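You operate a simulated robot arm through the tools that you are given. There is no shell and no other tool. Be economical: measure what you need, move in short steps, check, and stop when the job is done.

You run a simulated two-armed robot. Do the job below in one go: nothing can be reset, and whatever is moved stays where it is left.

## Task
Fetch the blue roller and stand it on the handbook. Take the white towel marked "paint" from the towel bench shelf and put it on the white plastic board. Put the strap tongue marked "base" from the island bench on top of the green box there and the strap tongue labelled "back" in the grey vacuum tank. Put the filter three on the island bench away on the bench top. Put two of the box filters from the island bench on the side bench. Put the red cover on the fitting bench away on the rack shelf. Put the 25 cm pack from the fitting bench on the wash board and the 10 cm pack on the green mat. Fetch the frame one and stand it on the roll bench top. Do these in any order. Set down upright: blue roller, filter three, frame one.

It is judged by the outcome, as a careful person would: the job done as asked, and still so three seconds after it is handed in. It fails if anything else is knocked over, pushed out of place, dropped, spilled or broken. A push-on lid holds only when it is set on centred and level and pressed home; a screw cap is set on level and turned clockwise until tight. Flat cloth is picked up by pressing the open fingertips on it (5 to 10 N) and closing them slowly along it; thin cloth reads only 2 to 8 mm in the jaws.

## Robot
Two 7-joint arms with fingered hands on one trunk, on a base that drives. Base frame: it is fixed to the floor where the robot stands at the start and does not move with it; the origin is under the middle of the robot, x ahead of it, y to its left, z up. Lengths are in mm, angles in degrees, forces in N, time in s.
The left shoulder is at the start at [70, 142, 1039], the right one opposite. Places, roughly: bench top [-4600, 2500, 900]; blue roller (5x10x16 cm) [500, 100, 900]; box filter [-2250, 1000, 750]; filter three [-2000, 1000, 750]; frame one [-5000, 250, 1000]; green box [-2500, 1000, 750]; green mat [-4600, -1600, 900]; handbook [-3250, 250, 750]; pack [-3250, 250, 1000]; plastic board (25x18x2 cm) [-3000, 900, 800]; rack shelf [600, 3400, 300]; red cover (7x12x6 cm) [-2500, 100, 900]; roll bench top [-6600, 2800, 800]; side bench [700, 4700, 800]; strap tongue [-2000, 750, 750]; vacuum tank [-2500, 750, 1000]; wash board (15x25x2 cm) [-2800, 200, 900]. Payload 3.6 kg a hand.
Tool frame (each hand has its own): the origin (TCP) lies between the finger pads and is the grasp point; the fingertips stand 25 mm ahead of it; z points along the fingers, y is the line along which they close. Largest opening 88 mm; the body of the gripper starts 29 mm behind the TCP. The gripper is a hand of 5 fingers: y runs from the thumb to the fingers, the wrist lies at [-13, -97, -162] in the tool frame.
Orientation is that of the tool frame in the base frame, as a unit quaternion [x, y, z, w]. With the fingers straight down and the wrist toward the robot, the tool's x, y and z point along [0, 1, 0], [1, 0, 0] and [0, 0, -1] of the base frame.

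## Interface
- The arms move only by the tool step_arm. It takes "left_motion", "right_motion" or both (then of equal length, played together; a hand with none holds still); each is a list of rows, each a list of 6 numbers: the turn, a rotation vector about the tool's x, y, z in degrees, then the shift along the tool's x, y, z in mm. In form: [[wx, wy, wz, dx, dy, dz], ...]. A call has 1 to 8 rows; each row is the pose to reach, as a shift and turn from the pose commanded when the call began, along the tool's axes at that moment. Rows are played at 5 a second. More than 50 mm and 8.6 degrees between two rows, and nothing of the call is played. Where a pose cannot be reached the arm comes as near as it can. A force on the tool above 40 N (or 10 N above the force at the start of the call, whichever is more), or a blocked arm, ends the call early, and 0.2 s more pass. In this call time passes only in rows, and 0.2 s behind the last. The reply holds the time, the measured pose of the TCP, the force on the tool along the base axes, the opening and the grip force, in the units named above and with some noise, with the torque about the TCP (base axes, N m) and any sound that the robot's microphone picked up.
- Cameras (640 x 400 px; columns grow to the right, rows downward): "scene" is now at [126, 49.3, 1278.2]; the picture's right is [0.53, -0.85, 0.00], its down [-0.40, -0.25, -0.88] and it looks along [0.75, 0.47, -0.47] (base axes); focal length 233 px, centre (320, 200). "left" rides on the left gripper at [-59, -79, -105] in its tool frame; the picture's right is [-0.73, -0.32, 0.61], its down [0.62, -0.68, 0.38] and it looks along [0.29, 0.66, 0.70] (tool axes); focal length 234 px, centre (320, 200). "right" rides on the right gripper at [59, -79, -105] in its tool frame; the picture's right is [-0.73, 0.32, -0.61], its down [-0.62, -0.68, 0.38] and it looks along [-0.29, 0.66, 0.70] (tool axes); focal length 234 px, centre (320, 200).
- grab_frame(camera): a new picture of that camera. It takes no simulated time.
- raise_lower(by): slides the trunk up (or, below 0, down) by that many mm; the arms and the scene camera ride with it, the base frame stays. It gives what a move gives, with no picture.
- roll_base(legs): drives the robot by 1 to 6 legs, each [ahead, left, turn to the left] in mm, mm and degrees, along the robot's own axes; the way and the turn of a leg run together, so that a leg with both is an arc; at most 1500 mm and 180 degrees a leg. The arms and the cameras ride along, it lands a little off, and it stops where it bumps. It gives what a move gives.
- finger_targets(index, middle, ring, little, thumb_bend, thumb_turn, hand): sets how far each is bent, from 0 (flat) to 1 (curled in); at 0.3 the hand is open as for a grip, at 0.7 the pads meet at the TCP. One left out holds its place. A second passes; each finger stops where it meets its share of the squeeze, and holds until it gets a number again. It is the only way to open and close the hand. It gives what a move gives, with no picture; readings hold the bend of each and the force on index, middle, ring, little, thumb and palm. thumb_turn goes from beside the hand (0) to across from the fingers (1), as for a grip.
- head_to(pan, tilt): turns the head with the scene camera to pan (to the left, within 86 degrees either way) and tilt (down, from -29 to 69), counted from straight ahead of the robot. It gives what a move gives.
- measure_at(camera, pixels): there is no depth. For up to 12 entries [column, row, z] of the newest picture of that camera ("zoom" is the newest enlarged one), the place [x, y] in the base frame at which the ray of that pixel passes the height z, good to about 2 mm. It takes no simulated time.
- close_up(camera, box): a new picture of the part [left, top, right, bottom] of that camera's present view, enlarged. It takes no simulated time.
- job_done(): hands the job in; it is judged then, once.

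Go step by step. Measure first, check grasps and placings, and put right what went wrong. The budget is 364 turns and 308 pictures, counting those below and the enlarged ones. Unless the task says otherwise, let go and move clear before handing in, and close with one line.

The tools are called after ">>>" by a JSON object that holds its "fn" and its "kwargs". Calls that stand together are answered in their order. step_arm: Moves the arms, as the interface text tells. Its arguments: {"type":"object","properties":{"left_motion":{"type":"array","items":{"type":"array","items":{"type":"number"}}},"right_motion":{"type":"array","items":{"type":"array","items":{"type":"number"}}}},"required":[]} The other tools are called the same way: raise_lower (by) slides the trunk up or down; finger_targets (index, middle, ring, little, thumb_bend, thumb_turn, hand) moves the fingers one by one; roll_base (legs) drives the base; head_to (pan, tilt) turns the head that bears the scene camera; grab_frame (camera) takes a picture; measure_at (camera, pixels) gives the place at which the rays of pixels pass given heights; close_up (camera, box) takes an enlarged picture of a part of a camera's view; job_done () hands the job in.

At the start:

```text
clock: 0.0
left_ee_pos: [325.1, 464.7, 1131.4]
left_ee_rot: [0.708, 0.707, -0.001, 0.0]
left_ft_force: [-1.1, -0.3, -0.1]
left_torque: [0.01, -0.01, 0.02]
left_grip_width: 87.8
left_gripper_force: 0.1
left_shape: jaw
left_bend: [0.3, 0.3, 0.3, 0.3, 0.3, 0.98]
left_finger forces: [0.1, 0.0, 0.0, 0.0, 0.1, 0.1]
right_ee_pos: [432.7, 43.9, 1188.0]
right_ee_rot: [0.708, 0.706, 0.001, 0.0]
right_ft_force: [1.2, 0.5, -0.3]
right_torque: [-0.02, -0.01, 0.0]
right_grip_width: 87.6
right_gripper_force: 0.0
right_shape: jaw
right_bend: [0.3, 0.3, 0.3, 0.3, 0.3, 0.98]
right_finger forces: [0.0, 0.0, 0.0, 0.0, 0.0, 0.0]
trunk travel left (down, up): [-575.0, 365.0]
robot x, y, heading: [0.8, -0.3, 0.0]
head pan, tilt: [32.2, 27.9]
```

scene: 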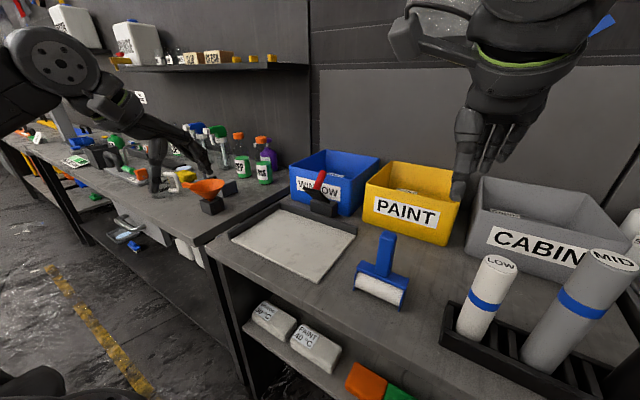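
right: 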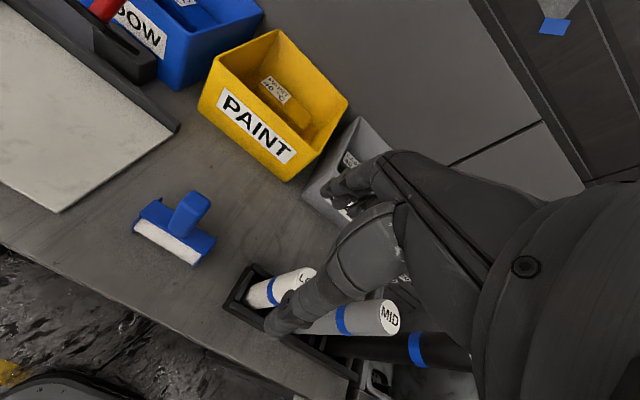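
left: 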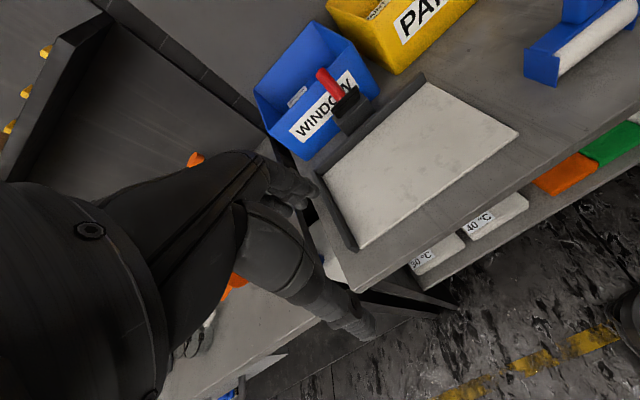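

I see the blue roller at about (380,270) standing on the bench, and folded white towels on the shelf below at (275,320) and (315,347). I'll enlarge both to read the labels.

>>> {"fn": "close_up", "kwargs": {"camera": "scene", "box": [230, 280, 430, 400]}}

>>> {"fn": "close_up", "kwargs": {"camera": "scene", "box": [300, 200, 480, 320]}}

>>> {"fn": "measure_at", "kwargs": {"camera": "scene", "pixels": [[355, 290, 900], [402, 306, 900], [362, 268, 900], [408, 278, 900], [388, 235, 1000], [205, 248, 900], [350, 400, 900]]}}

```text
3.20 times, centred on (330, 340) of scene
```

zoom: 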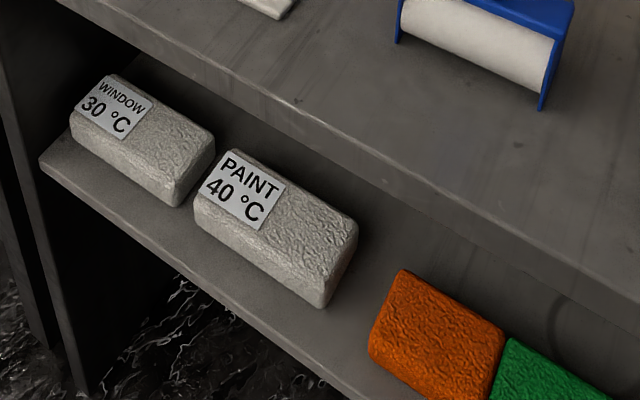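

```text
3.33 times, centred on (390, 260) of scene
```

zoom: 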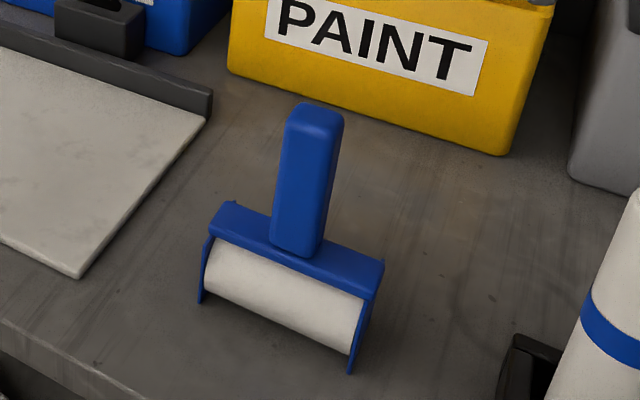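

```text
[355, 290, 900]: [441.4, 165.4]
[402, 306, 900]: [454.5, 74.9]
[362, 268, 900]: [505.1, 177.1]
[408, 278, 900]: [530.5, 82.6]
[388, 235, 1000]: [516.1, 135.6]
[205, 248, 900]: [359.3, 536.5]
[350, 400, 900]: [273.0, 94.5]
```

>>> {"fn": "measure_at", "kwargs": {"camera": "scene", "pixels": [[388.5, 233, 900], [388.5, 233, 960], [388.5, 233, 1020], [388.5, 233, 1080], [357, 288, 820], [357, 288, 860], [357, 288, 900], [399, 305, 820], [399, 305, 860], [399, 305, 900]]}}

>>> {"fn": "grab_frame", "kwargs": {"camera": "right"}}

>>> {"fn": "measure_at", "kwargs": {"camera": "right", "pixels": [[197, 202, 900], [197, 202, 960], [197, 202, 1020], [197, 202, 1080], [135, 230, 820], [135, 230, 860], [135, 230, 900], [194, 265, 820], [194, 265, 860], [194, 265, 900]]}}

>>> {"fn": "close_up", "kwargs": {"camera": "right", "box": [100, 160, 260, 280]}}

```text
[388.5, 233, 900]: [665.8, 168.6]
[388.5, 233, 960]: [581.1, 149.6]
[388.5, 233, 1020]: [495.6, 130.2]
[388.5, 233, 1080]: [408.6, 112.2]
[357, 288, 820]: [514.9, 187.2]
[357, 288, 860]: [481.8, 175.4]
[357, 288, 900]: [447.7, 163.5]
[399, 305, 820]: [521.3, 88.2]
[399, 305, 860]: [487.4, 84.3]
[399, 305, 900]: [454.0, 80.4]
```

```text
302 pictures are left
```

right: 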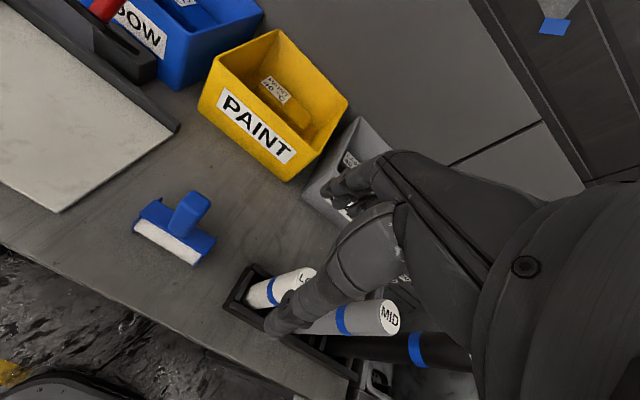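

```text
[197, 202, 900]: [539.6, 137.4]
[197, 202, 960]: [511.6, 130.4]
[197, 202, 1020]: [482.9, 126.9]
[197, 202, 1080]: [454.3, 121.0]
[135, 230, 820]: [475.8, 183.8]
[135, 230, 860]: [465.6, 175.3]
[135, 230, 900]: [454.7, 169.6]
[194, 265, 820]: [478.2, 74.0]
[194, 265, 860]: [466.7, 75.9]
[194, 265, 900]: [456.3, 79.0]
```

```text
3.33 times, centred on (180, 220) of right
```

zoom: 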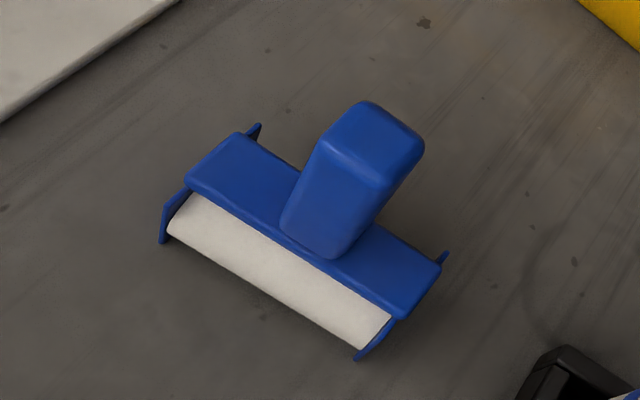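

>>> {"fn": "measure_at", "kwargs": {"camera": "scene", "pixels": [[388, 233.2, 1030], [388, 233.2, 1040], [388, 233.2, 1050], [381, 230.5, 1040], [396.5, 233, 1040], [205, 248, 880], [335, 382, 880], [345, 395, 880]]}}

>>> {"fn": "measure_at", "kwargs": {"camera": "right", "pixels": [[194.3, 195, 1030], [194.3, 195, 1040], [194.3, 195, 1050], [182, 192, 1040], [195, 206, 1040], [206, 197, 1040], [193, 185.5, 1040]]}}

>>> {"fn": "head_to", "kwargs": {"pan": 20, "tilt": 50}}

>>> {"fn": "grab_frame", "kwargs": {"camera": "scene"}}

```text
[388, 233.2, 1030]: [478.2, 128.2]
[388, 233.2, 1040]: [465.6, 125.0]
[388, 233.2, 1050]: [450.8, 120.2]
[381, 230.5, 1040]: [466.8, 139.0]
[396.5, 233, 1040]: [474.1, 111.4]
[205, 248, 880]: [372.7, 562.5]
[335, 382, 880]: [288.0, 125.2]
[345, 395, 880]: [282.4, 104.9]
```

```text
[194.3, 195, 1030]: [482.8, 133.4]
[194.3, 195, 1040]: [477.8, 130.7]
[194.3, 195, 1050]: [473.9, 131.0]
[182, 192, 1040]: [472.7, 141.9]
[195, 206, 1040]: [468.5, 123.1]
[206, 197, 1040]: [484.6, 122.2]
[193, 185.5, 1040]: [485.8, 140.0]
```

```text
clock: 0.9
left_ee_pos: [326.1, 464.6, 1131.9]
left_ee_rot: [0.707, 0.707, 0.0, -0.001]
left_ft_force: [0.7, -0.2, 0.1]
left_torque: [0.01, -0.01, 0.03]
left_grip_width: 87.7
left_gripper_force: 0.0
left_shape: jaw
left_bend: [0.3, 0.3, 0.3, 0.3, 0.3, 0.98]
left_finger forces: [0.0, 0.1, 0.1, 0.1, 0.1, 0.0]
right_ee_pos: [432.4, 43.9, 1188.3]
right_ee_rot: [0.707, 0.707, 0.002, 0.0]
right_ft_force: [-0.2, -0.2, -0.3]
right_torque: [-0.02, -0.01, 0.0]
right_grip_width: 87.9
right_gripper_force: 0.0
right_shape: jaw
right_bend: [0.3, 0.3, 0.3, 0.3, 0.3, 0.98]
right_finger forces: [0.0, 0.0, 0.0, 0.0, 0.0, 0.0]
trunk travel left (down, up): [-575.0, 365.0]
robot x, y, heading: [2.7, 1.5, -0.1]
head pan, tilt: [20.0, 50.0]
```

```text
300 pictures are left
```

scene: 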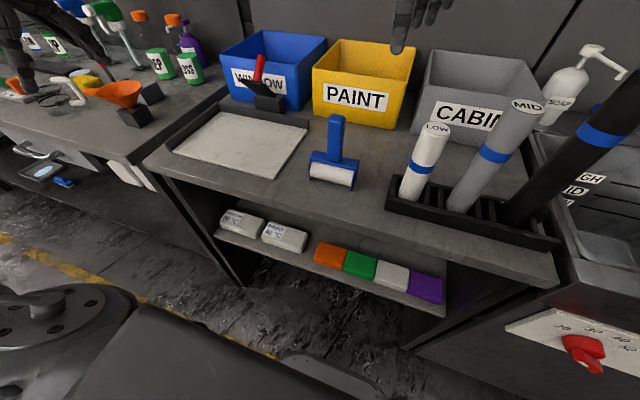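

The handle top is near (477,129,1035). I'll move the right hand above it and down so the fingers straddle it.

>>> {"fn": "step_arm", "kwargs": {"right_motion": [[0, 0, 0, 28, 15, 0], [0, 0, 0, 57, 30, 0], [0, 0, 0, 85, 45, 0], [0, 0, 0, 85, 45, 40], [0, 0, 0, 85, 45, 80], [0, 0, 0, 85, 45, 110]]}}

>>> {"fn": "grab_frame", "kwargs": {"camera": "right"}}

>>> {"fn": "grab_frame", "kwargs": {"camera": "scene"}}

```text
clock: 2.3
left_ee_pos: [326.6, 466.4, 1131.1]
left_ee_rot: [0.707, 0.707, 0.0, 0.001]
left_ft_force: [0.3, 1.1, 0.4]
left_torque: [0.0, -0.04, 0.01]
left_grip_width: 87.9
left_gripper_force: 0.0
left_shape: jaw
left_bend: [0.3, 0.3, 0.3, 0.3, 0.3, 0.98]
left_finger forces: [0.0, 0.0, 0.1, 0.0, 0.0, 0.0]
right_ee_pos: [478.8, 129.0, 1079.4]
right_ee_rot: [0.706, 0.708, 0.002, -0.001]
right_ft_force: [-0.8, -0.6, -0.1]
right_torque: [0.06, -0.01, 0.05]
right_grip_width: 87.5
right_gripper_force: 0.0
right_shape: jaw
right_bend: [0.3, 0.3, 0.3, 0.3, 0.3, 0.98]
right_finger forces: [0.0, 0.0, 0.0, 0.1, 0.1, 0.0]
trunk travel left (down, up): [-575.0, 365.0]
robot x, y, heading: [-0.7, 1.3, -0.2]
head pan, tilt: [20.0, 50.0]
```

```text
299 pictures are left
```

right: 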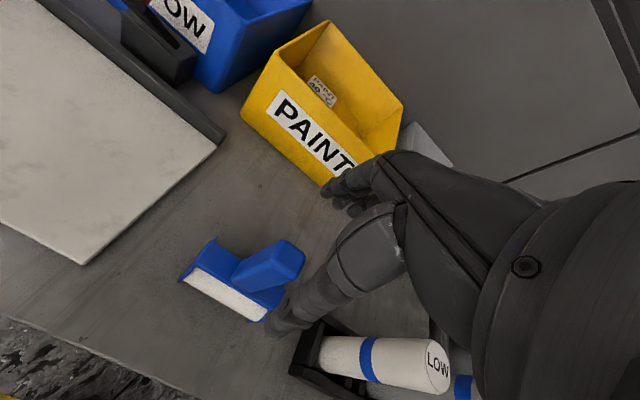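

```text
298 pictures are left
```

scene: 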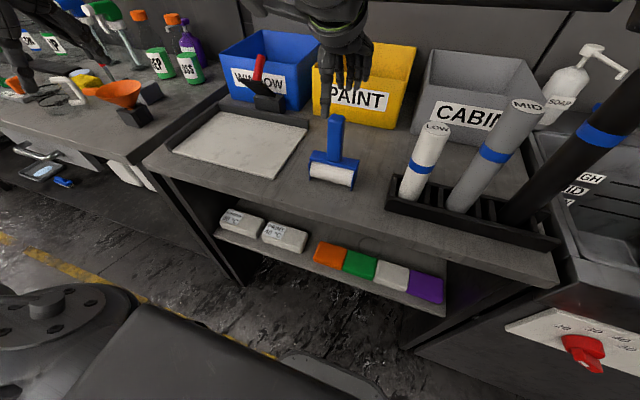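

The handle top at (288,252) matches the spot expected 45 mm below the TCP. I'll descend 75 mm and close.

>>> {"fn": "step_arm", "kwargs": {"right_motion": [[0, 0, 0, 0, 0, 30], [0, 0, 0, 0, 0, 60], [0, 0, 0, 0, 0, 78]]}}

>>> {"fn": "finger_targets", "kwargs": {"hand": "right", "index": 0.65, "middle": 0.65, "ring": 0.65, "little": 0.65, "thumb_bend": 0.65}}

>>> {"fn": "grab_frame", "kwargs": {"camera": "right"}}

```text
clock: 3.1
left_ee_pos: [326.4, 465.1, 1131.3]
left_ee_rot: [0.707, 0.707, 0.0, -0.001]
left_ft_force: [-0.5, -0.5, 0.5]
left_torque: [-0.03, 0.0, -0.01]
left_grip_width: 87.6
left_gripper_force: 0.1
left_shape: jaw
left_bend: [0.3, 0.3, 0.3, 0.3, 0.3, 0.98]
left_finger forces: [0.0, 0.0, 0.1, 0.0, 0.0, 0.0]
right_ee_pos: [477.8, 129.7, 999.2]
right_ee_rot: [0.708, 0.707, 0.001, -0.002]
right_ft_force: [1.1, 0.2, 0.2]
right_torque: [0.01, -0.03, 0.01]
right_grip_width: 87.4
right_gripper_force: 0.1
right_shape: jaw
right_bend: [0.3, 0.3, 0.3, 0.3, 0.3, 0.98]
right_finger forces: [0.1, 0.0, 0.1, 0.0, 0.1, 0.1]
trunk travel left (down, up): [-575.0, 365.0]
robot x, y, heading: [-0.3, 1.2, 0.1]
head pan, tilt: [20.0, 50.0]
```

```text
clock: 4.1
left_ee_pos: [325.0, 466.4, 1130.9]
left_ee_rot: [0.706, 0.708, -0.001, 0.0]
left_ft_force: [0.0, -0.2, 0.1]
left_torque: [0.0, 0.01, -0.03]
left_grip_width: 87.7
left_gripper_force: 0.1
left_shape: jaw
left_bend: [0.3, 0.3, 0.3, 0.3, 0.3, 0.98]
left_finger forces: [0.1, 0.0, 0.1, 0.0, 0.0, 0.0]
right_ee_pos: [477.9, 128.9, 999.3]
right_ee_rot: [0.707, 0.707, 0.001, -0.001]
right_ft_force: [0.1, 0.0, 0.0]
right_torque: [0.05, 0.01, 0.0]
right_grip_width: 20.2
right_gripper_force: 4.0
right_shape: fingers
right_bend: [0.61, 0.62, 0.64, 0.65, 0.59, 0.97]
right_finger forces: [2.1, 1.9, 0.3, 0.1, 4.2, 0.1]
trunk travel left (down, up): [-575.0, 365.0]
robot x, y, heading: [1.4, 1.6, 0.2]
head pan, tilt: [20.0, 50.0]
```

```text
297 pictures are left
```

right: 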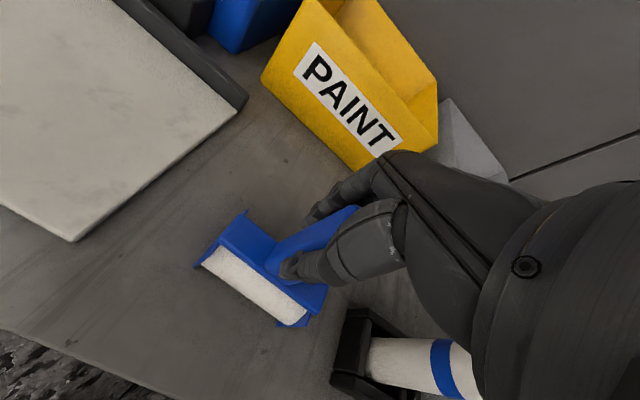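

>>> {"fn": "finger_targets", "kwargs": {"hand": "right", "index": 0.8, "middle": 0.8, "ring": 0.7, "little": 0.7, "thumb_bend": 0.8}}

>>> {"fn": "step_arm", "kwargs": {"right_motion": [[0, 0, 0, 0, 0, -10], [0, 0, 0, 0, 0, -30], [0, 0, 0, 0, 0, -70], [0, 0, 0, 0, 0, -110]]}}

>>> {"fn": "grab_frame", "kwargs": {"camera": "scene"}}

```text
clock: 5.1
left_ee_pos: [325.7, 465.2, 1131.3]
left_ee_rot: [0.707, 0.707, -0.001, 0.0]
left_ft_force: [-0.1, 0.3, 0.3]
left_torque: [0.02, -0.01, 0.0]
left_grip_width: 87.6
left_gripper_force: 0.0
left_shape: jaw
left_bend: [0.3, 0.3, 0.3, 0.3, 0.3, 0.98]
left_finger forces: [0.0, 0.1, 0.0, 0.1, 0.1, 0.0]
right_ee_pos: [477.2, 130.8, 999.7]
right_ee_rot: [0.708, 0.706, 0.0, 0.0]
right_ft_force: [0.6, 0.9, -0.2]
right_torque: [-0.04, 0.0, 0.0]
right_grip_width: 18.6
right_gripper_force: 14.7
right_shape: fingers
right_bend: [0.71, 0.67, 0.7, 0.7, 0.6, 0.95]
right_finger forces: [7.8, 6.5, 0.1, 0.0, 14.7, 0.0]
trunk travel left (down, up): [-575.0, 365.0]
robot x, y, heading: [0.6, 2.5, 0.0]
head pan, tilt: [20.0, 50.0]
```

```text
clock: 6.1
left_ee_pos: [324.0, 465.4, 1131.9]
left_ee_rot: [0.707, 0.707, 0.0, 0.0]
left_ft_force: [-0.1, 0.2, 0.8]
left_torque: [-0.01, -0.05, -0.01]
left_grip_width: 87.7
left_gripper_force: 0.0
left_shape: jaw
left_bend: [0.3, 0.3, 0.3, 0.3, 0.3, 0.98]
left_finger forces: [0.0, 0.0, 0.0, 0.0, 0.0, 0.0]
right_ee_pos: [477.1, 128.2, 1111.2]
right_ee_rot: [0.707, 0.707, 0.001, 0.0]
right_ft_force: [-0.2, 0.1, -2.1]
right_torque: [0.04, 0.01, 0.04]
right_grip_width: 18.5
right_gripper_force: 13.5
right_shape: fingers
right_bend: [0.71, 0.67, 0.7, 0.7, 0.6, 0.95]
right_finger forces: [7.6, 6.7, 0.1, 0.1, 14.6, 0.0]
trunk travel left (down, up): [-575.0, 365.0]
robot x, y, heading: [-1.1, 0.2, -0.0]
head pan, tilt: [20.0, 50.0]
```

```text
296 pictures are left
```

scene: 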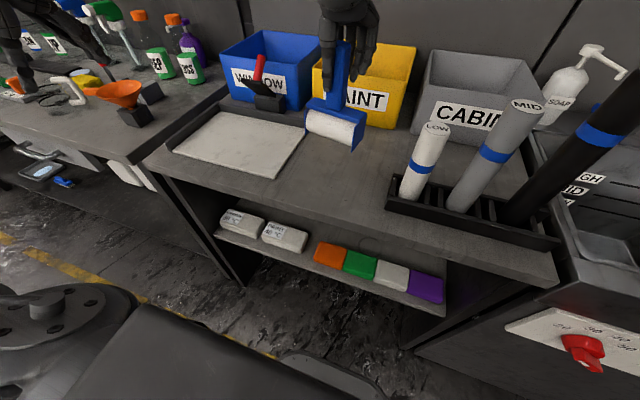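

>>> {"fn": "measure_at", "kwargs": {"camera": "scene", "pixels": [[145, 165, 877], [555, 285, 877], [300, 212, 877], [240, 225, 600], [285, 238, 600], [240, 225, 650], [285, 238, 650], [262, 235, 650], [262, 235, 600], [307, 240, 600], [304, 252, 600], [215, 233, 600]]}}

>>> {"fn": "grab_frame", "kwargs": {"camera": "left"}}

>>> {"fn": "close_up", "kwargs": {"camera": "scene", "box": [190, 190, 350, 290]}}

```text
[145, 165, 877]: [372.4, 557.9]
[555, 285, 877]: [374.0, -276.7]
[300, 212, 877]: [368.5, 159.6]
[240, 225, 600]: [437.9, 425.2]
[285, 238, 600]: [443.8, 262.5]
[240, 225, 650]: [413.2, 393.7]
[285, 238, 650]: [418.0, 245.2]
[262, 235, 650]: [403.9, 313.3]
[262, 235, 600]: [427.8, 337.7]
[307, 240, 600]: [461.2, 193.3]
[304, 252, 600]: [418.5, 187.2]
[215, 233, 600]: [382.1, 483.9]
```

```text
295 pictures are left
```

left: 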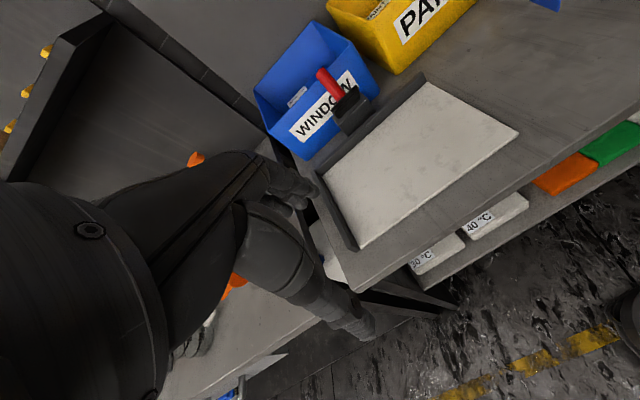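

```text
4.00 times, centred on (270, 240) of scene
```

zoom: 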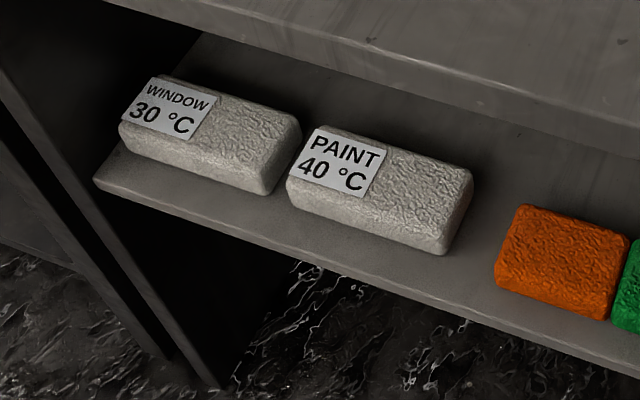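

>>> {"fn": "close_up", "kwargs": {"camera": "left", "box": [400, 170, 560, 290]}}

>>> {"fn": "measure_at", "kwargs": {"camera": "scene", "pixels": [[286.5, 227.5, 650], [286.5, 227.5, 600], [280.5, 239, 650], [280.5, 239, 600], [265, 235, 600], [308, 235, 600], [301, 253, 600]]}}

```text
3.33 times, centred on (480, 230) of left
```

zoom: 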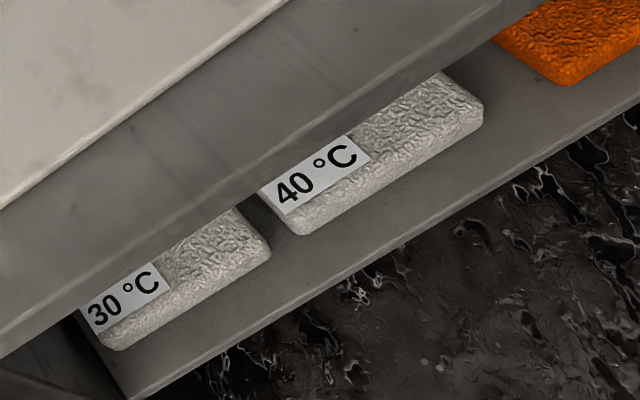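

```text
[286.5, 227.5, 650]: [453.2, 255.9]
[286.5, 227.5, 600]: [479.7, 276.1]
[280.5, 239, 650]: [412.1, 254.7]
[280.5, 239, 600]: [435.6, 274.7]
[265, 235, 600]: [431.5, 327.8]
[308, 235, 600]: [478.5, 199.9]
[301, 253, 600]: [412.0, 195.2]
```

>>> {"fn": "measure_at", "kwargs": {"camera": "left", "pixels": [[492.5, 209.5, 650], [492.5, 209.5, 600], [492.5, 209.5, 550], [471.8, 223.3, 650], [471.8, 223.3, 600], [430, 290, 600], [432, 288, 550], [432, 288, 500], [592, 200, 600], [592, 200, 550]]}}

>>> {"fn": "measure_at", "kwargs": {"camera": "scene", "pixels": [[280.5, 239, 550], [262.5, 235.5, 650], [262.5, 235.5, 600], [262.5, 235.5, 550], [250, 247, 600], [250, 247, 550], [350, 280, 600], [350, 280, 550]]}}

```text
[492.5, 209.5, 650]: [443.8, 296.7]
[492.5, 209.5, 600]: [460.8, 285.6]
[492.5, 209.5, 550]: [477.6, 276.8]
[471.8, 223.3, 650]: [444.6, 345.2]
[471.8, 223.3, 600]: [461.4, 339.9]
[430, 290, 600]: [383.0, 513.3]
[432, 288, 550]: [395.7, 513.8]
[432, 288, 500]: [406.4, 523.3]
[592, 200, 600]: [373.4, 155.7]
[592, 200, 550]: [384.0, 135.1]
```

```text
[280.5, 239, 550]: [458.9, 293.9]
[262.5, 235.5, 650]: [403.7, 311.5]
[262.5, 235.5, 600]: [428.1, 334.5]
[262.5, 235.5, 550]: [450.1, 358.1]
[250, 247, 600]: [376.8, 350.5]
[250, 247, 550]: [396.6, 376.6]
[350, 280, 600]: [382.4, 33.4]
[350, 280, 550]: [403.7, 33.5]
```

The PAINT towel lies on the shelf at roughly x 425–490, y 205–345, top z≈590, and the bench edge at x≈372 overhangs it. I'll back off, retract the right hand with the roller, and lower the trunk to look in from the front.

>>> {"fn": "roll_base", "kwargs": {"legs": [[-300, 0, 0]]}}

>>> {"fn": "raise_lower", "kwargs": {"by": -350}}

>>> {"fn": "head_to", "kwargs": {"pan": 20, "tilt": 28}}

>>> {"fn": "grab_frame", "kwargs": {"camera": "scene"}}

>>> {"fn": "grab_frame", "kwargs": {"camera": "left"}}

```text
clock: 8.1
left_ee_pos: [30.5, 465.7, 1130.7]
left_ee_rot: [0.706, 0.708, -0.001, 0.0]
left_ft_force: [0.3, 1.1, 0.5]
left_torque: [-0.02, 0.01, -0.06]
left_grip_width: 87.5
left_gripper_force: 0.1
left_shape: jaw
left_bend: [0.3, 0.3, 0.3, 0.3, 0.3, 0.98]
left_finger forces: [0.0, 0.0, 0.0, 0.0, 0.1, 0.0]
right_ee_pos: [184.2, 128.8, 1111.0]
right_ee_rot: [0.707, 0.707, 0.001, -0.001]
right_ft_force: [0.8, -0.7, -0.9]
right_torque: [-0.02, -0.03, -0.01]
right_grip_width: 18.4
right_gripper_force: 14.6
right_shape: fingers
right_bend: [0.71, 0.67, 0.7, 0.7, 0.6, 0.95]
right_finger forces: [7.8, 6.8, 0.0, 0.1, 14.6, 0.0]
trunk travel left (down, up): [-575.0, 365.0]
robot x, y, heading: [-297.5, -0.5, -0.0]
head pan, tilt: [20.0, 50.0]
```

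```text
clock: 11.5
left_ee_pos: [30.8, 465.7, 782.0]
left_ee_rot: [0.707, 0.707, 0.0, -0.001]
left_ft_force: [0.1, 0.5, -0.2]
left_torque: [0.0, 0.04, -0.01]
left_grip_width: 87.5
left_gripper_force: 0.0
left_shape: jaw
left_bend: [0.3, 0.3, 0.3, 0.3, 0.3, 0.98]
left_finger forces: [0.0, 0.0, 0.0, 0.0, 0.1, 0.0]
right_ee_pos: [183.8, 127.9, 760.6]
right_ee_rot: [0.707, 0.707, 0.001, -0.001]
right_ft_force: [-0.6, -0.3, -0.8]
right_torque: [0.01, 0.0, 0.0]
right_grip_width: 18.6
right_gripper_force: 14.6
right_shape: fingers
right_bend: [0.71, 0.67, 0.7, 0.7, 0.6, 0.95]
right_finger forces: [7.7, 6.6, 0.0, 0.1, 14.6, 0.0]
trunk travel left (down, up): [-225.0, 715.0]
robot x, y, heading: [-293.8, -0.4, 0.1]
head pan, tilt: [20.0, 50.0]
```

```text
clock: 12.4
left_ee_pos: [30.3, 465.5, 780.7]
left_ee_rot: [0.706, 0.708, 0.0, 0.0]
left_ft_force: [0.4, 0.4, -0.9]
left_torque: [0.0, 0.01, -0.03]
left_grip_width: 87.5
left_gripper_force: 0.1
left_shape: jaw
left_bend: [0.3, 0.3, 0.3, 0.3, 0.3, 0.98]
left_finger forces: [0.0, 0.0, 0.0, 0.0, 0.0, 0.1]
right_ee_pos: [184.5, 128.6, 761.2]
right_ee_rot: [0.707, 0.707, 0.001, 0.0]
right_ft_force: [-0.4, 0.1, -2.1]
right_torque: [-0.02, 0.0, -0.01]
right_grip_width: 18.5
right_gripper_force: 14.7
right_shape: fingers
right_bend: [0.71, 0.67, 0.7, 0.7, 0.6, 0.95]
right_finger forces: [7.7, 6.7, 0.1, 0.0, 14.6, 0.1]
trunk travel left (down, up): [-225.0, 715.0]
robot x, y, heading: [-294.5, -0.4, -0.0]
head pan, tilt: [20.0, 28.0]
```

```text
292 pictures are left
```

scene: 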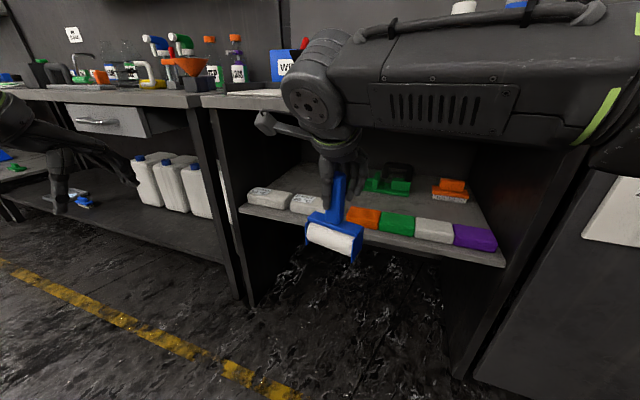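

```text
291 pictures are left
```

left: 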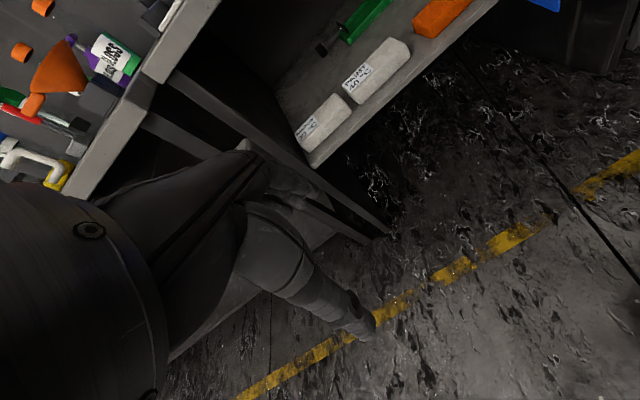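

>>> {"fn": "step_arm", "kwargs": {"right_motion": [[0, 0, 0, -45, 0, 0], [0, 0, 0, -90, 0, 0], [0, 0, 0, -135, 0, 0], [0, 0, 0, -180, 0, 0], [0, 0, 0, -225, 0, 0], [0, 0, 0, -270, 0, 0], [0, 0, 0, -315, 0, 0]]}}

>>> {"fn": "close_up", "kwargs": {"camera": "left", "box": [280, 10, 480, 160]}}

>>> {"fn": "close_up", "kwargs": {"camera": "scene", "box": [220, 150, 400, 270]}}

```text
clock: 14.0
left_ee_pos: [30.7, 464.3, 781.6]
left_ee_rot: [0.707, 0.708, -0.001, 0.0]
left_ft_force: [0.0, -0.1, -0.3]
left_torque: [-0.04, 0.03, 0.01]
left_grip_width: 87.8
left_gripper_force: 0.0
left_shape: jaw
left_bend: [0.3, 0.3, 0.3, 0.3, 0.3, 0.98]
left_finger forces: [0.0, 0.0, 0.1, 0.1, 0.1, 0.0]
right_ee_pos: [184.0, -186.8, 760.3]
right_ee_rot: [0.707, 0.708, 0.0, -0.001]
right_ft_force: [0.6, 0.1, -1.1]
right_torque: [0.01, -0.02, 0.01]
right_grip_width: 18.3
right_gripper_force: 13.8
right_shape: fingers
right_bend: [0.71, 0.67, 0.7, 0.7, 0.6, 0.94]
right_finger forces: [7.5, 6.6, 0.1, 0.1, 14.4, 0.1]
trunk travel left (down, up): [-225.0, 715.0]
robot x, y, heading: [-291.9, -1.5, 0.1]
head pan, tilt: [20.0, 28.0]
```

```text
2.67 times, centred on (380, 85) of left
```

zoom: 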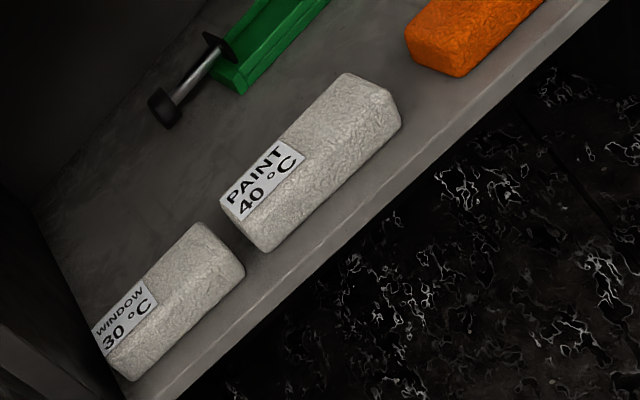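

```text
3.33 times, centred on (310, 210) of scene
```

zoom: 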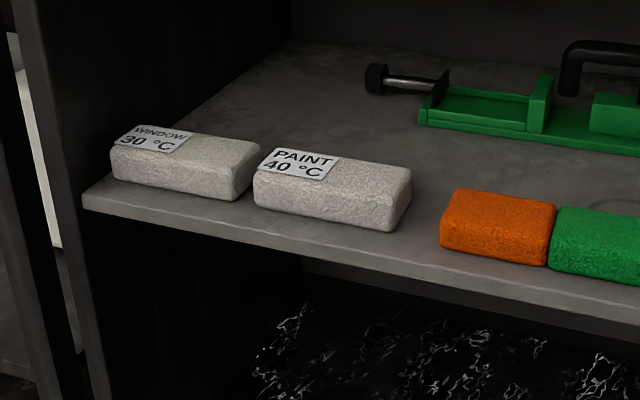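

>>> {"fn": "measure_at", "kwargs": {"camera": "left", "pixels": [[362.8, 88.1, 500], [362.8, 88.1, 540], [362.8, 88.1, 580], [405, 49.7, 500], [405, 49.7, 540], [405, 49.7, 580], [387.8, 32.8, 560], [387.8, 32.8, 600], [349.4, 71, 560], [349.4, 71, 600], [330, 130, 540]]}}

>>> {"fn": "measure_at", "kwargs": {"camera": "scene", "pixels": [[292.3, 207.1, 500], [292.3, 207.1, 540], [292.3, 207.1, 580], [329.7, 214.7, 500], [329.7, 214.7, 540], [329.7, 214.7, 580], [335.3, 197, 560], [335.3, 197, 600], [294, 192, 560], [294, 192, 600]]}}

```text
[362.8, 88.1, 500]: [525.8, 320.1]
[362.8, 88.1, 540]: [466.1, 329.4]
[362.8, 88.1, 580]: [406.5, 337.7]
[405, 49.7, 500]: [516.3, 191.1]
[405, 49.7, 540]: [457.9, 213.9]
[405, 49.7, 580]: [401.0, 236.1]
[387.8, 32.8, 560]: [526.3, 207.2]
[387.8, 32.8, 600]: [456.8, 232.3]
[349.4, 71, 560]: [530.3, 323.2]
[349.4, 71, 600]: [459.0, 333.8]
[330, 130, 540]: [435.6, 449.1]
```

```text
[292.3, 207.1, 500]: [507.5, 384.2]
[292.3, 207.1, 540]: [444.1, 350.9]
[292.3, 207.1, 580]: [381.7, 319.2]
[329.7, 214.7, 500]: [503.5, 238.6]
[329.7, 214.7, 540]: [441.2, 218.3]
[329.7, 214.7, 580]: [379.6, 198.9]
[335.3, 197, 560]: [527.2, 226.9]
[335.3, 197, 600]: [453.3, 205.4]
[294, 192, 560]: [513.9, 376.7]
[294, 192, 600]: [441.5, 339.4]
```

Triangulation puts the towel at about x 435–495, y 216–334, z 548–590. I'll pull the right hand back, drive 180 mm forward, then bring the left hand low in front of the shelf, tilted 12° forward.

>>> {"fn": "step_arm", "kwargs": {"right_motion": [[0, 0, 0, 0, -45, 0], [0, 0, 0, 0, -90, 0], [0, 0, 0, 0, -135, 0], [0, 0, 0, 0, -150, 0]]}}

>>> {"fn": "roll_base", "kwargs": {"legs": [[180, 0, 0]]}}

>>> {"fn": "step_arm", "kwargs": {"left_motion": [[-6, 0, 0, -40, 0, 25], [-12, 0, 0, -80, 0, 50], [-12, 0, 0, -120, 0, 75], [-12, 0, 0, -160, 0, 105], [-12, 0, 0, -190, 0, 140], [-12, 0, 0, -190, 0, 152]]}}

>>> {"fn": "grab_frame", "kwargs": {"camera": "left"}}

>>> {"fn": "grab_frame", "kwargs": {"camera": "scene"}}

```text
clock: 15.0
left_ee_pos: [30.2, 465.2, 781.5]
left_ee_rot: [0.707, 0.708, 0.0, 0.0]
left_ft_force: [0.4, 0.2, 0.6]
left_torque: [-0.01, 0.01, 0.01]
left_grip_width: 87.6
left_gripper_force: 0.1
left_shape: jaw
left_bend: [0.3, 0.3, 0.3, 0.3, 0.3, 0.98]
left_finger forces: [0.1, 0.0, 0.0, 0.0, 0.1, 0.0]
right_ee_pos: [40.4, -178.6, 752.7]
right_ee_rot: [0.707, 0.707, 0.002, -0.001]
right_ft_force: [0.4, -0.7, -1.7]
right_torque: [-0.02, -0.03, 0.02]
right_grip_width: 18.3
right_gripper_force: 14.1
right_shape: fingers
right_bend: [0.71, 0.67, 0.7, 0.7, 0.6, 0.94]
right_finger forces: [7.7, 6.7, 0.0, 0.0, 14.5, 0.1]
right hand out of reach, approached as far as the arm can: row 4
trunk travel left (down, up): [-225.0, 715.0]
robot x, y, heading: [-296.5, -0.6, 0.3]
head pan, tilt: [20.0, 28.0]
```

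```text
clock: 16.5
left_ee_pos: [211.6, 464.7, 781.8]
left_ee_rot: [0.707, 0.707, 0.0, 0.0]
left_ft_force: [-0.1, 0.2, 0.1]
left_torque: [-0.01, 0.02, -0.04]
left_grip_width: 88.0
left_gripper_force: 0.1
left_shape: jaw
left_bend: [0.3, 0.3, 0.3, 0.3, 0.3, 0.98]
left_finger forces: [0.0, 0.1, 0.0, 0.0, 0.0, 0.0]
right_ee_pos: [219.3, -180.4, 753.6]
right_ee_rot: [0.708, 0.706, 0.0, -0.002]
right_ft_force: [0.5, 0.5, -2.3]
right_torque: [0.01, 0.02, 0.0]
right_grip_width: 18.6
right_gripper_force: 15.0
right_shape: fingers
right_bend: [0.71, 0.67, 0.7, 0.7, 0.6, 0.94]
right_finger forces: [7.6, 6.7, 0.1, 0.0, 14.5, 0.0]
trunk travel left (down, up): [-225.0, 715.0]
robot x, y, heading: [-115.1, -1.4, 0.3]
head pan, tilt: [20.0, 28.0]
```

```text
clock: 17.9
left_ee_pos: [261.6, 303.8, 673.8]
left_ee_rot: [0.704, 0.703, 0.073, 0.074]
left_ft_force: [0.2, -0.3, 0.9]
left_torque: [-0.02, 0.01, -0.02]
left_grip_width: 87.6
left_gripper_force: 0.1
left_shape: jaw
left_bend: [0.3, 0.3, 0.3, 0.3, 0.3, 0.98]
left_finger forces: [0.1, 0.0, 0.0, 0.0, 0.0, 0.0]
left hand out of reach, approached as far as the arm can: row 4, 5, 6
right_ee_pos: [219.3, -180.7, 753.0]
right_ee_rot: [0.707, 0.707, 0.002, -0.001]
right_ft_force: [-0.3, -0.5, -1.8]
right_torque: [-0.02, 0.01, -0.01]
right_grip_width: 18.4
right_gripper_force: 14.8
right_shape: fingers
right_bend: [0.71, 0.67, 0.7, 0.7, 0.6, 0.94]
right_finger forces: [7.6, 6.7, 0.0, 0.1, 14.3, 0.1]
trunk travel left (down, up): [-225.0, 715.0]
robot x, y, heading: [-110.3, 2.2, -0.0]
head pan, tilt: [20.0, 28.0]
```

```text
288 pictures are left
```

left: 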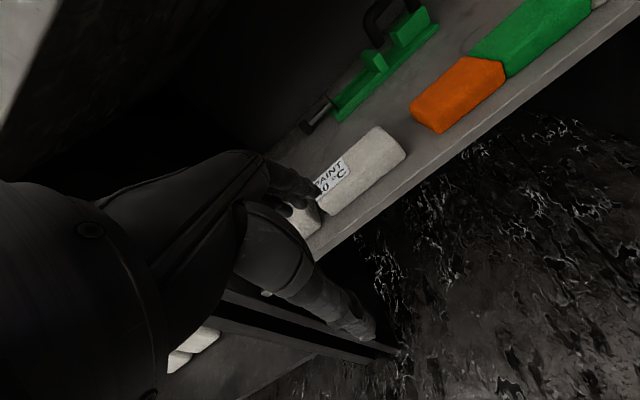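

```text
287 pictures are left
```

scene: 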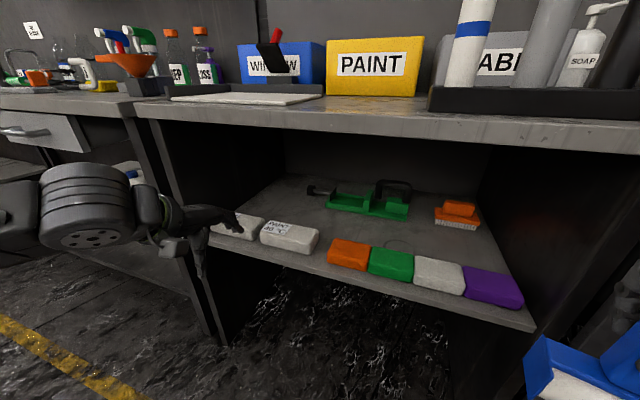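

>>> {"fn": "step_arm", "kwargs": {"left_motion": [[0, 0, 0, -15, 10, 15], [0, 0, 0, -29, 20, 30], [0, 0, 0, -29, 28, 51]]}}

```text
clock: 18.7
left_ee_pos: [299.8, 279.1, 629.7]
left_ee_rot: [0.703, 0.703, 0.074, 0.075]
left_ft_force: [0.5, 0.2, -0.5]
left_torque: [-0.01, -0.03, 0.01]
left_grip_width: 87.8
left_gripper_force: 0.1
left_shape: jaw
left_bend: [0.3, 0.3, 0.3, 0.3, 0.3, 0.98]
left_finger forces: [0.0, 0.0, 0.0, 0.1, 0.1, 0.0]
right_ee_pos: [220.2, -180.6, 752.1]
right_ee_rot: [0.708, 0.706, 0.001, -0.002]
right_ft_force: [-0.1, -0.2, -1.9]
right_torque: [-0.01, -0.03, 0.02]
right_grip_width: 18.5
right_gripper_force: 14.6
right_shape: fingers
right_bend: [0.71, 0.67, 0.7, 0.7, 0.6, 0.94]
right_finger forces: [7.7, 6.7, 0.0, 0.1, 14.3, 0.1]
trunk travel left (down, up): [-225.0, 715.0]
robot x, y, heading: [-114.8, 1.3, 0.1]
head pan, tilt: [20.0, 28.0]
```

>>> {"fn": "step_arm", "kwargs": {"left_motion": [[0, 0, 0, 0, 41, 0], [0, 0, 0, 0, 80, 9]]}}

>>> {"fn": "grab_frame", "kwargs": {"camera": "left"}}

>>> {"fn": "grab_frame", "kwargs": {"camera": "scene"}}

```text
clock: 19.3
left_ee_pos: [380.3, 277.5, 636.3]
left_ee_rot: [0.704, 0.702, 0.074, 0.075]
left_ft_force: [0.3, -0.7, 0.3]
left_torque: [0.0, -0.03, 0.03]
left_grip_width: 87.5
left_gripper_force: 0.0
left_shape: jaw
left_bend: [0.3, 0.3, 0.3, 0.3, 0.3, 0.98]
left_finger forces: [0.0, 0.0, 0.0, 0.0, 0.0, 0.1]
right_ee_pos: [220.7, -181.3, 752.9]
right_ee_rot: [0.708, 0.706, 0.001, -0.001]
right_ft_force: [0.3, 0.3, -2.6]
right_torque: [-0.04, -0.03, 0.05]
right_grip_width: 18.8
right_gripper_force: 14.5
right_shape: fingers
right_bend: [0.71, 0.67, 0.7, 0.7, 0.6, 0.94]
right_finger forces: [7.6, 6.7, 0.1, 0.0, 14.4, 0.1]
trunk travel left (down, up): [-225.0, 715.0]
robot x, y, heading: [-114.3, 3.7, 0.1]
head pan, tilt: [20.0, 28.0]
```

```text
286 pictures are left
```

left: 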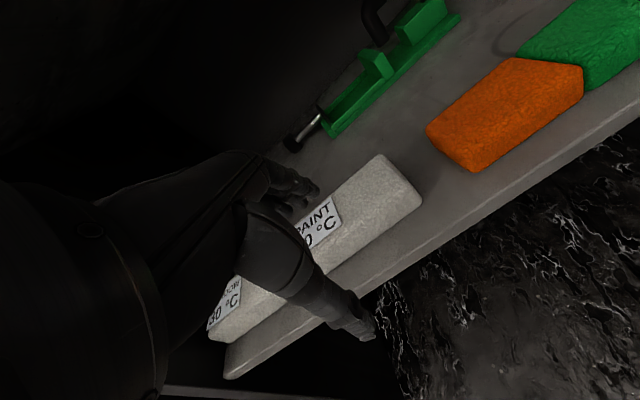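

```text
285 pictures are left
```

scene: 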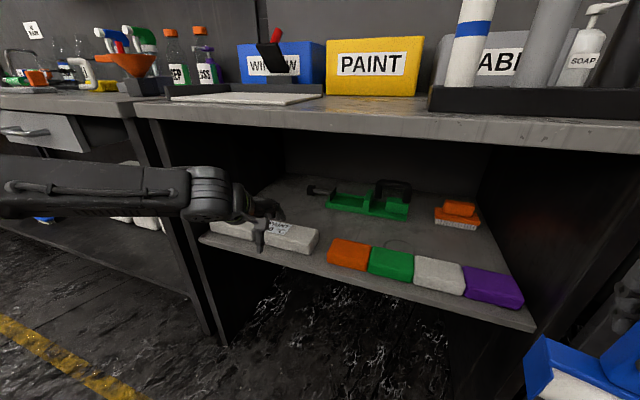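

>>> {"fn": "measure_at", "kwargs": {"camera": "left", "pixels": [[380, 155, 590], [414, 190, 590], [421, 203, 550], [330, 272, 550], [345, 223, 590], [320, 191, 590], [380, 155, 580], [414, 190, 580]]}}

>>> {"fn": "measure_at", "kwargs": {"camera": "scene", "pixels": [[318, 232, 590], [312, 254, 550], [306, 237, 590], [289, 225, 590], [272, 249, 550]]}}

>>> {"fn": "close_up", "kwargs": {"camera": "scene", "box": [200, 180, 360, 280]}}

```text
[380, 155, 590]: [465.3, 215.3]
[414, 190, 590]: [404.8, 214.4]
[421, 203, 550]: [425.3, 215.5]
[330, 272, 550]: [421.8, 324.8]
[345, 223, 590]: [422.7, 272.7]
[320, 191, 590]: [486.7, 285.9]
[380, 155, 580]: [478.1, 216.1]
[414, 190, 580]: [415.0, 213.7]
```

```text
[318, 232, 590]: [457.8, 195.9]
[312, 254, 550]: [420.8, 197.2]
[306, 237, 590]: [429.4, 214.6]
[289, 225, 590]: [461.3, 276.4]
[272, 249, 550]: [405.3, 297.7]
```

```text
4.00 times, centred on (280, 230) of scene
```

zoom: 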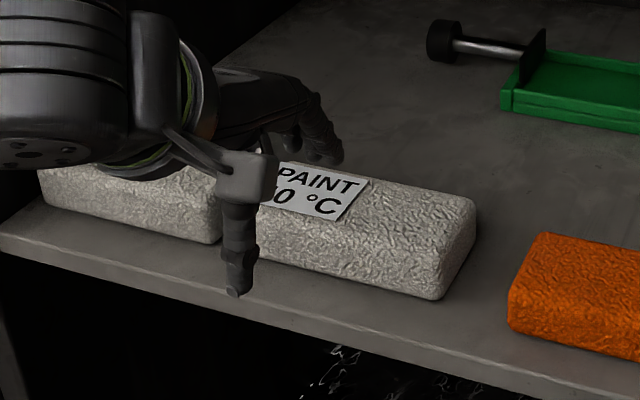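

>>> {"fn": "measure_at", "kwargs": {"camera": "scene", "pixels": [[318.2, 230, 580], [318.2, 230, 560], [318.2, 230, 540], [310, 243.8, 580], [310, 243.8, 560], [310, 243.8, 540], [308, 254.5, 560], [308, 254.5, 540], [308, 254.5, 520]]}}

>>> {"fn": "measure_at", "kwargs": {"camera": "left", "pixels": [[380, 155, 580], [380, 155, 560], [414, 190, 570], [414, 190, 560], [421, 203, 530], [421, 203, 520], [400, 225, 530]]}}

```text
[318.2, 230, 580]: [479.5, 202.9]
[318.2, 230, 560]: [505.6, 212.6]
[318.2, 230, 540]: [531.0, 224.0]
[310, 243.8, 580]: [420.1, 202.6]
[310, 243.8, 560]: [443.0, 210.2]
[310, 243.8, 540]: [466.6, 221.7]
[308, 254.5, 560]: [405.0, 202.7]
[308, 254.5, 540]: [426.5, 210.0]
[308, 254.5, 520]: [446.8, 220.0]
```

```text
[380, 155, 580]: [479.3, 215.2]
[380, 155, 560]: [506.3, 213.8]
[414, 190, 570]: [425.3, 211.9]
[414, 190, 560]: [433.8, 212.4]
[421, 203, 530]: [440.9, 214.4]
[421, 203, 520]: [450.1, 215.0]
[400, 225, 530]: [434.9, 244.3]
```

Better agreement now: the towel is about x 438–506, y 213–325, z 527–560. I'll straighten the hand to vertical and move above it at TCP (472,272,612).

>>> {"fn": "step_arm", "kwargs": {"left_motion": [[4, 0, 0, -2, 28, 20], [8, 0, 0, -4, 56, 32], [12, 0, 0, -6, 85, 43]]}}

>>> {"fn": "grab_frame", "kwargs": {"camera": "left"}}

>>> {"fn": "close_up", "kwargs": {"camera": "scene", "box": [160, 120, 360, 270]}}

```text
clock: 20.1
left_ee_pos: [473.1, 271.8, 611.7]
left_ee_rot: [0.708, 0.706, -0.001, 0.0]
left_ft_force: [-0.6, 0.5, -1.2]
left_torque: [0.01, 0.01, 0.01]
left_grip_width: 87.6
left_gripper_force: 0.1
left_shape: jaw
left_bend: [0.3, 0.3, 0.3, 0.3, 0.3, 0.98]
left_finger forces: [0.0, 0.0, 0.0, 0.0, 0.1, 0.1]
right_ee_pos: [220.0, -179.8, 752.9]
right_ee_rot: [0.708, 0.706, 0.001, -0.001]
right_ft_force: [0.5, 0.0, -1.4]
right_torque: [0.0, 0.0, -0.01]
right_grip_width: 18.8
right_gripper_force: 14.5
right_shape: fingers
right_bend: [0.71, 0.67, 0.7, 0.7, 0.6, 0.94]
right_finger forces: [7.6, 6.6, 0.0, 0.0, 14.3, 0.1]
trunk travel left (down, up): [-225.0, 715.0]
robot x, y, heading: [-110.0, -1.2, -0.3]
head pan, tilt: [20.0, 28.0]
```

```text
283 pictures are left
```

left: 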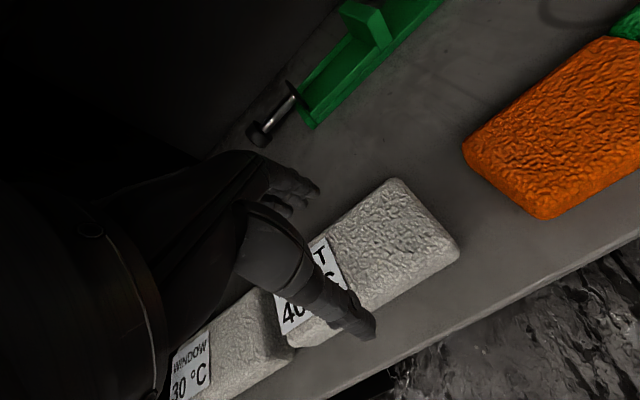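

```text
2.67 times, centred on (260, 195) of scene
```

zoom: 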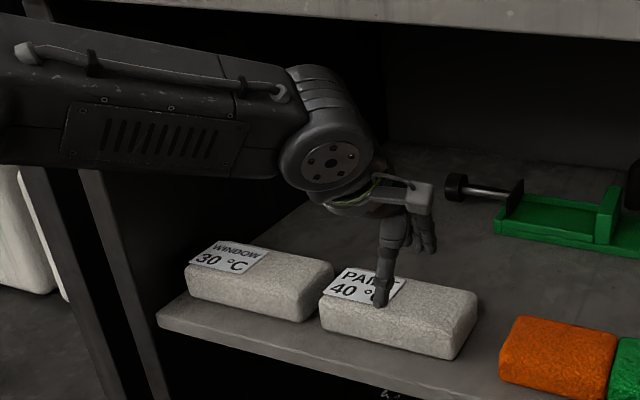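

>>> {"fn": "measure_at", "kwargs": {"camera": "left", "pixels": [[395, 180, 560], [452, 240, 560], [459, 256, 535], [300, 346, 535], [290, 330, 560]]}}

>>> {"fn": "measure_at", "kwargs": {"camera": "zoom", "pixels": [[477, 297, 560], [452, 358, 530], [460, 325, 560], [322, 300, 560], [320, 325, 530]]}}

```text
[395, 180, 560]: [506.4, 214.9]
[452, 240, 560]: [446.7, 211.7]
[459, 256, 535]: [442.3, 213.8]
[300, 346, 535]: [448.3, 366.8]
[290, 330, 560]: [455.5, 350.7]
```

```text
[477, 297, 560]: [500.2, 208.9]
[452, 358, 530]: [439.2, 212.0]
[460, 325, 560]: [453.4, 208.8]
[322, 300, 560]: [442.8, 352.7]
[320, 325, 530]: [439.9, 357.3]
```

Both views agree: the towel centre is about (474,282). I'll shift +8 in y and descend 50 mm, then close.

>>> {"fn": "step_arm", "kwargs": {"left_motion": [[0, 0, 0, 8, 1, 15], [0, 0, 0, 8, 1, 35], [0, 0, 0, 8, 1, 52]]}}

>>> {"fn": "finger_targets", "kwargs": {"hand": "left", "index": 0.6, "middle": 0.6, "ring": 0.6, "little": 0.6, "thumb_bend": 0.6}}

>>> {"fn": "grab_frame", "kwargs": {"camera": "left"}}

```text
clock: 20.9
left_ee_pos: [476.1, 279.8, 559.1]
left_ee_rot: [0.707, 0.707, 0.0, 0.001]
left_ft_force: [1.7, 0.0, 2.4]
left_torque: [-0.04, -0.11, 0.02]
left_grip_width: 87.9
left_gripper_force: 0.1
left_shape: jaw
left_bend: [0.29, 0.3, 0.3, 0.3, 0.3, 0.98]
left_finger forces: [2.4, 0.1, 0.0, 0.0, 0.0, 0.1]
right_ee_pos: [219.8, -180.7, 752.1]
right_ee_rot: [0.708, 0.706, 0.001, -0.001]
right_ft_force: [0.4, -0.5, -2.6]
right_torque: [0.01, 0.0, 0.01]
right_grip_width: 18.8
right_gripper_force: 14.6
right_shape: fingers
right_bend: [0.71, 0.67, 0.7, 0.7, 0.6, 0.94]
right_finger forces: [7.6, 6.7, 0.1, 0.0, 14.3, 0.0]
trunk travel left (down, up): [-225.0, 715.0]
robot x, y, heading: [-113.5, 0.1, 0.2]
head pan, tilt: [20.0, 28.0]
```

```text
clock: 21.9
left_ee_pos: [474.4, 279.8, 559.8]
left_ee_rot: [0.708, 0.707, 0.001, 0.0]
left_ft_force: [5.2, -0.3, 10.1]
left_torque: [0.16, -0.56, -0.09]
left_grip_width: 72.1
left_gripper_force: 28.4
left_shape: fingers
left_bend: [0.44, 0.51, 0.51, 0.54, 0.34, 0.92]
left_finger forces: [11.7, 7.2, 6.2, 6.8, 25.2, 0.0]
right_ee_pos: [219.0, -180.4, 753.3]
right_ee_rot: [0.708, 0.706, 0.002, -0.001]
right_ft_force: [-0.1, -0.2, -1.1]
right_torque: [-0.01, -0.01, -0.01]
right_grip_width: 18.4
right_gripper_force: 14.7
right_shape: fingers
right_bend: [0.71, 0.67, 0.7, 0.7, 0.6, 0.94]
right_finger forces: [7.6, 6.7, 0.0, 0.0, 14.4, 0.0]
trunk travel left (down, up): [-225.0, 715.0]
robot x, y, heading: [-115.5, -1.6, -0.3]
head pan, tilt: [20.0, 28.0]
```

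```text
281 pictures are left
```

left: 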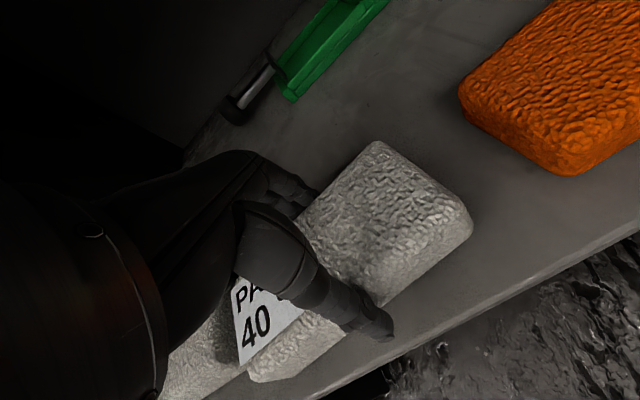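

Firm grip (28 N, 72 mm). I'll lift 35 mm and drive straight back.

>>> {"fn": "step_arm", "kwargs": {"left_motion": [[0, 0, 0, 0, 0, -8], [0, 0, 0, 0, 0, -20], [0, 0, 0, 0, 0, -35]]}}

>>> {"fn": "grab_frame", "kwargs": {"camera": "scene"}}

```text
clock: 22.7
left_ee_pos: [473.5, 279.7, 593.2]
left_ee_rot: [0.708, 0.706, -0.001, -0.001]
left_ft_force: [0.2, -0.7, -2.3]
left_torque: [-0.02, -0.03, -0.01]
left_grip_width: 72.0
left_gripper_force: 27.1
left_shape: fingers
left_bend: [0.46, 0.52, 0.52, 0.55, 0.33, 0.92]
left_finger forces: [10.4, 6.0, 5.0, 5.8, 26.8, 0.0]
right_ee_pos: [220.2, -179.8, 752.2]
right_ee_rot: [0.708, 0.706, 0.0, -0.001]
right_ft_force: [-0.7, -0.2, -1.8]
right_torque: [0.01, 0.0, 0.0]
right_grip_width: 18.5
right_gripper_force: 13.8
right_shape: fingers
right_bend: [0.71, 0.67, 0.7, 0.7, 0.6, 0.94]
right_finger forces: [7.6, 6.8, 0.0, 0.1, 14.3, 0.1]
trunk travel left (down, up): [-225.0, 715.0]
robot x, y, heading: [-112.4, 3.5, 0.0]
head pan, tilt: [20.0, 28.0]
```

```text
280 pictures are left
```

scene: 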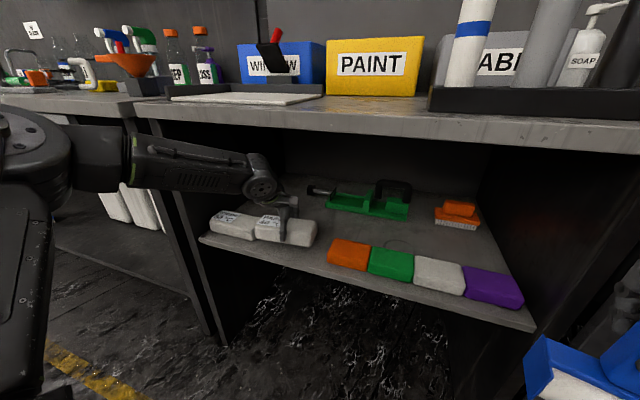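

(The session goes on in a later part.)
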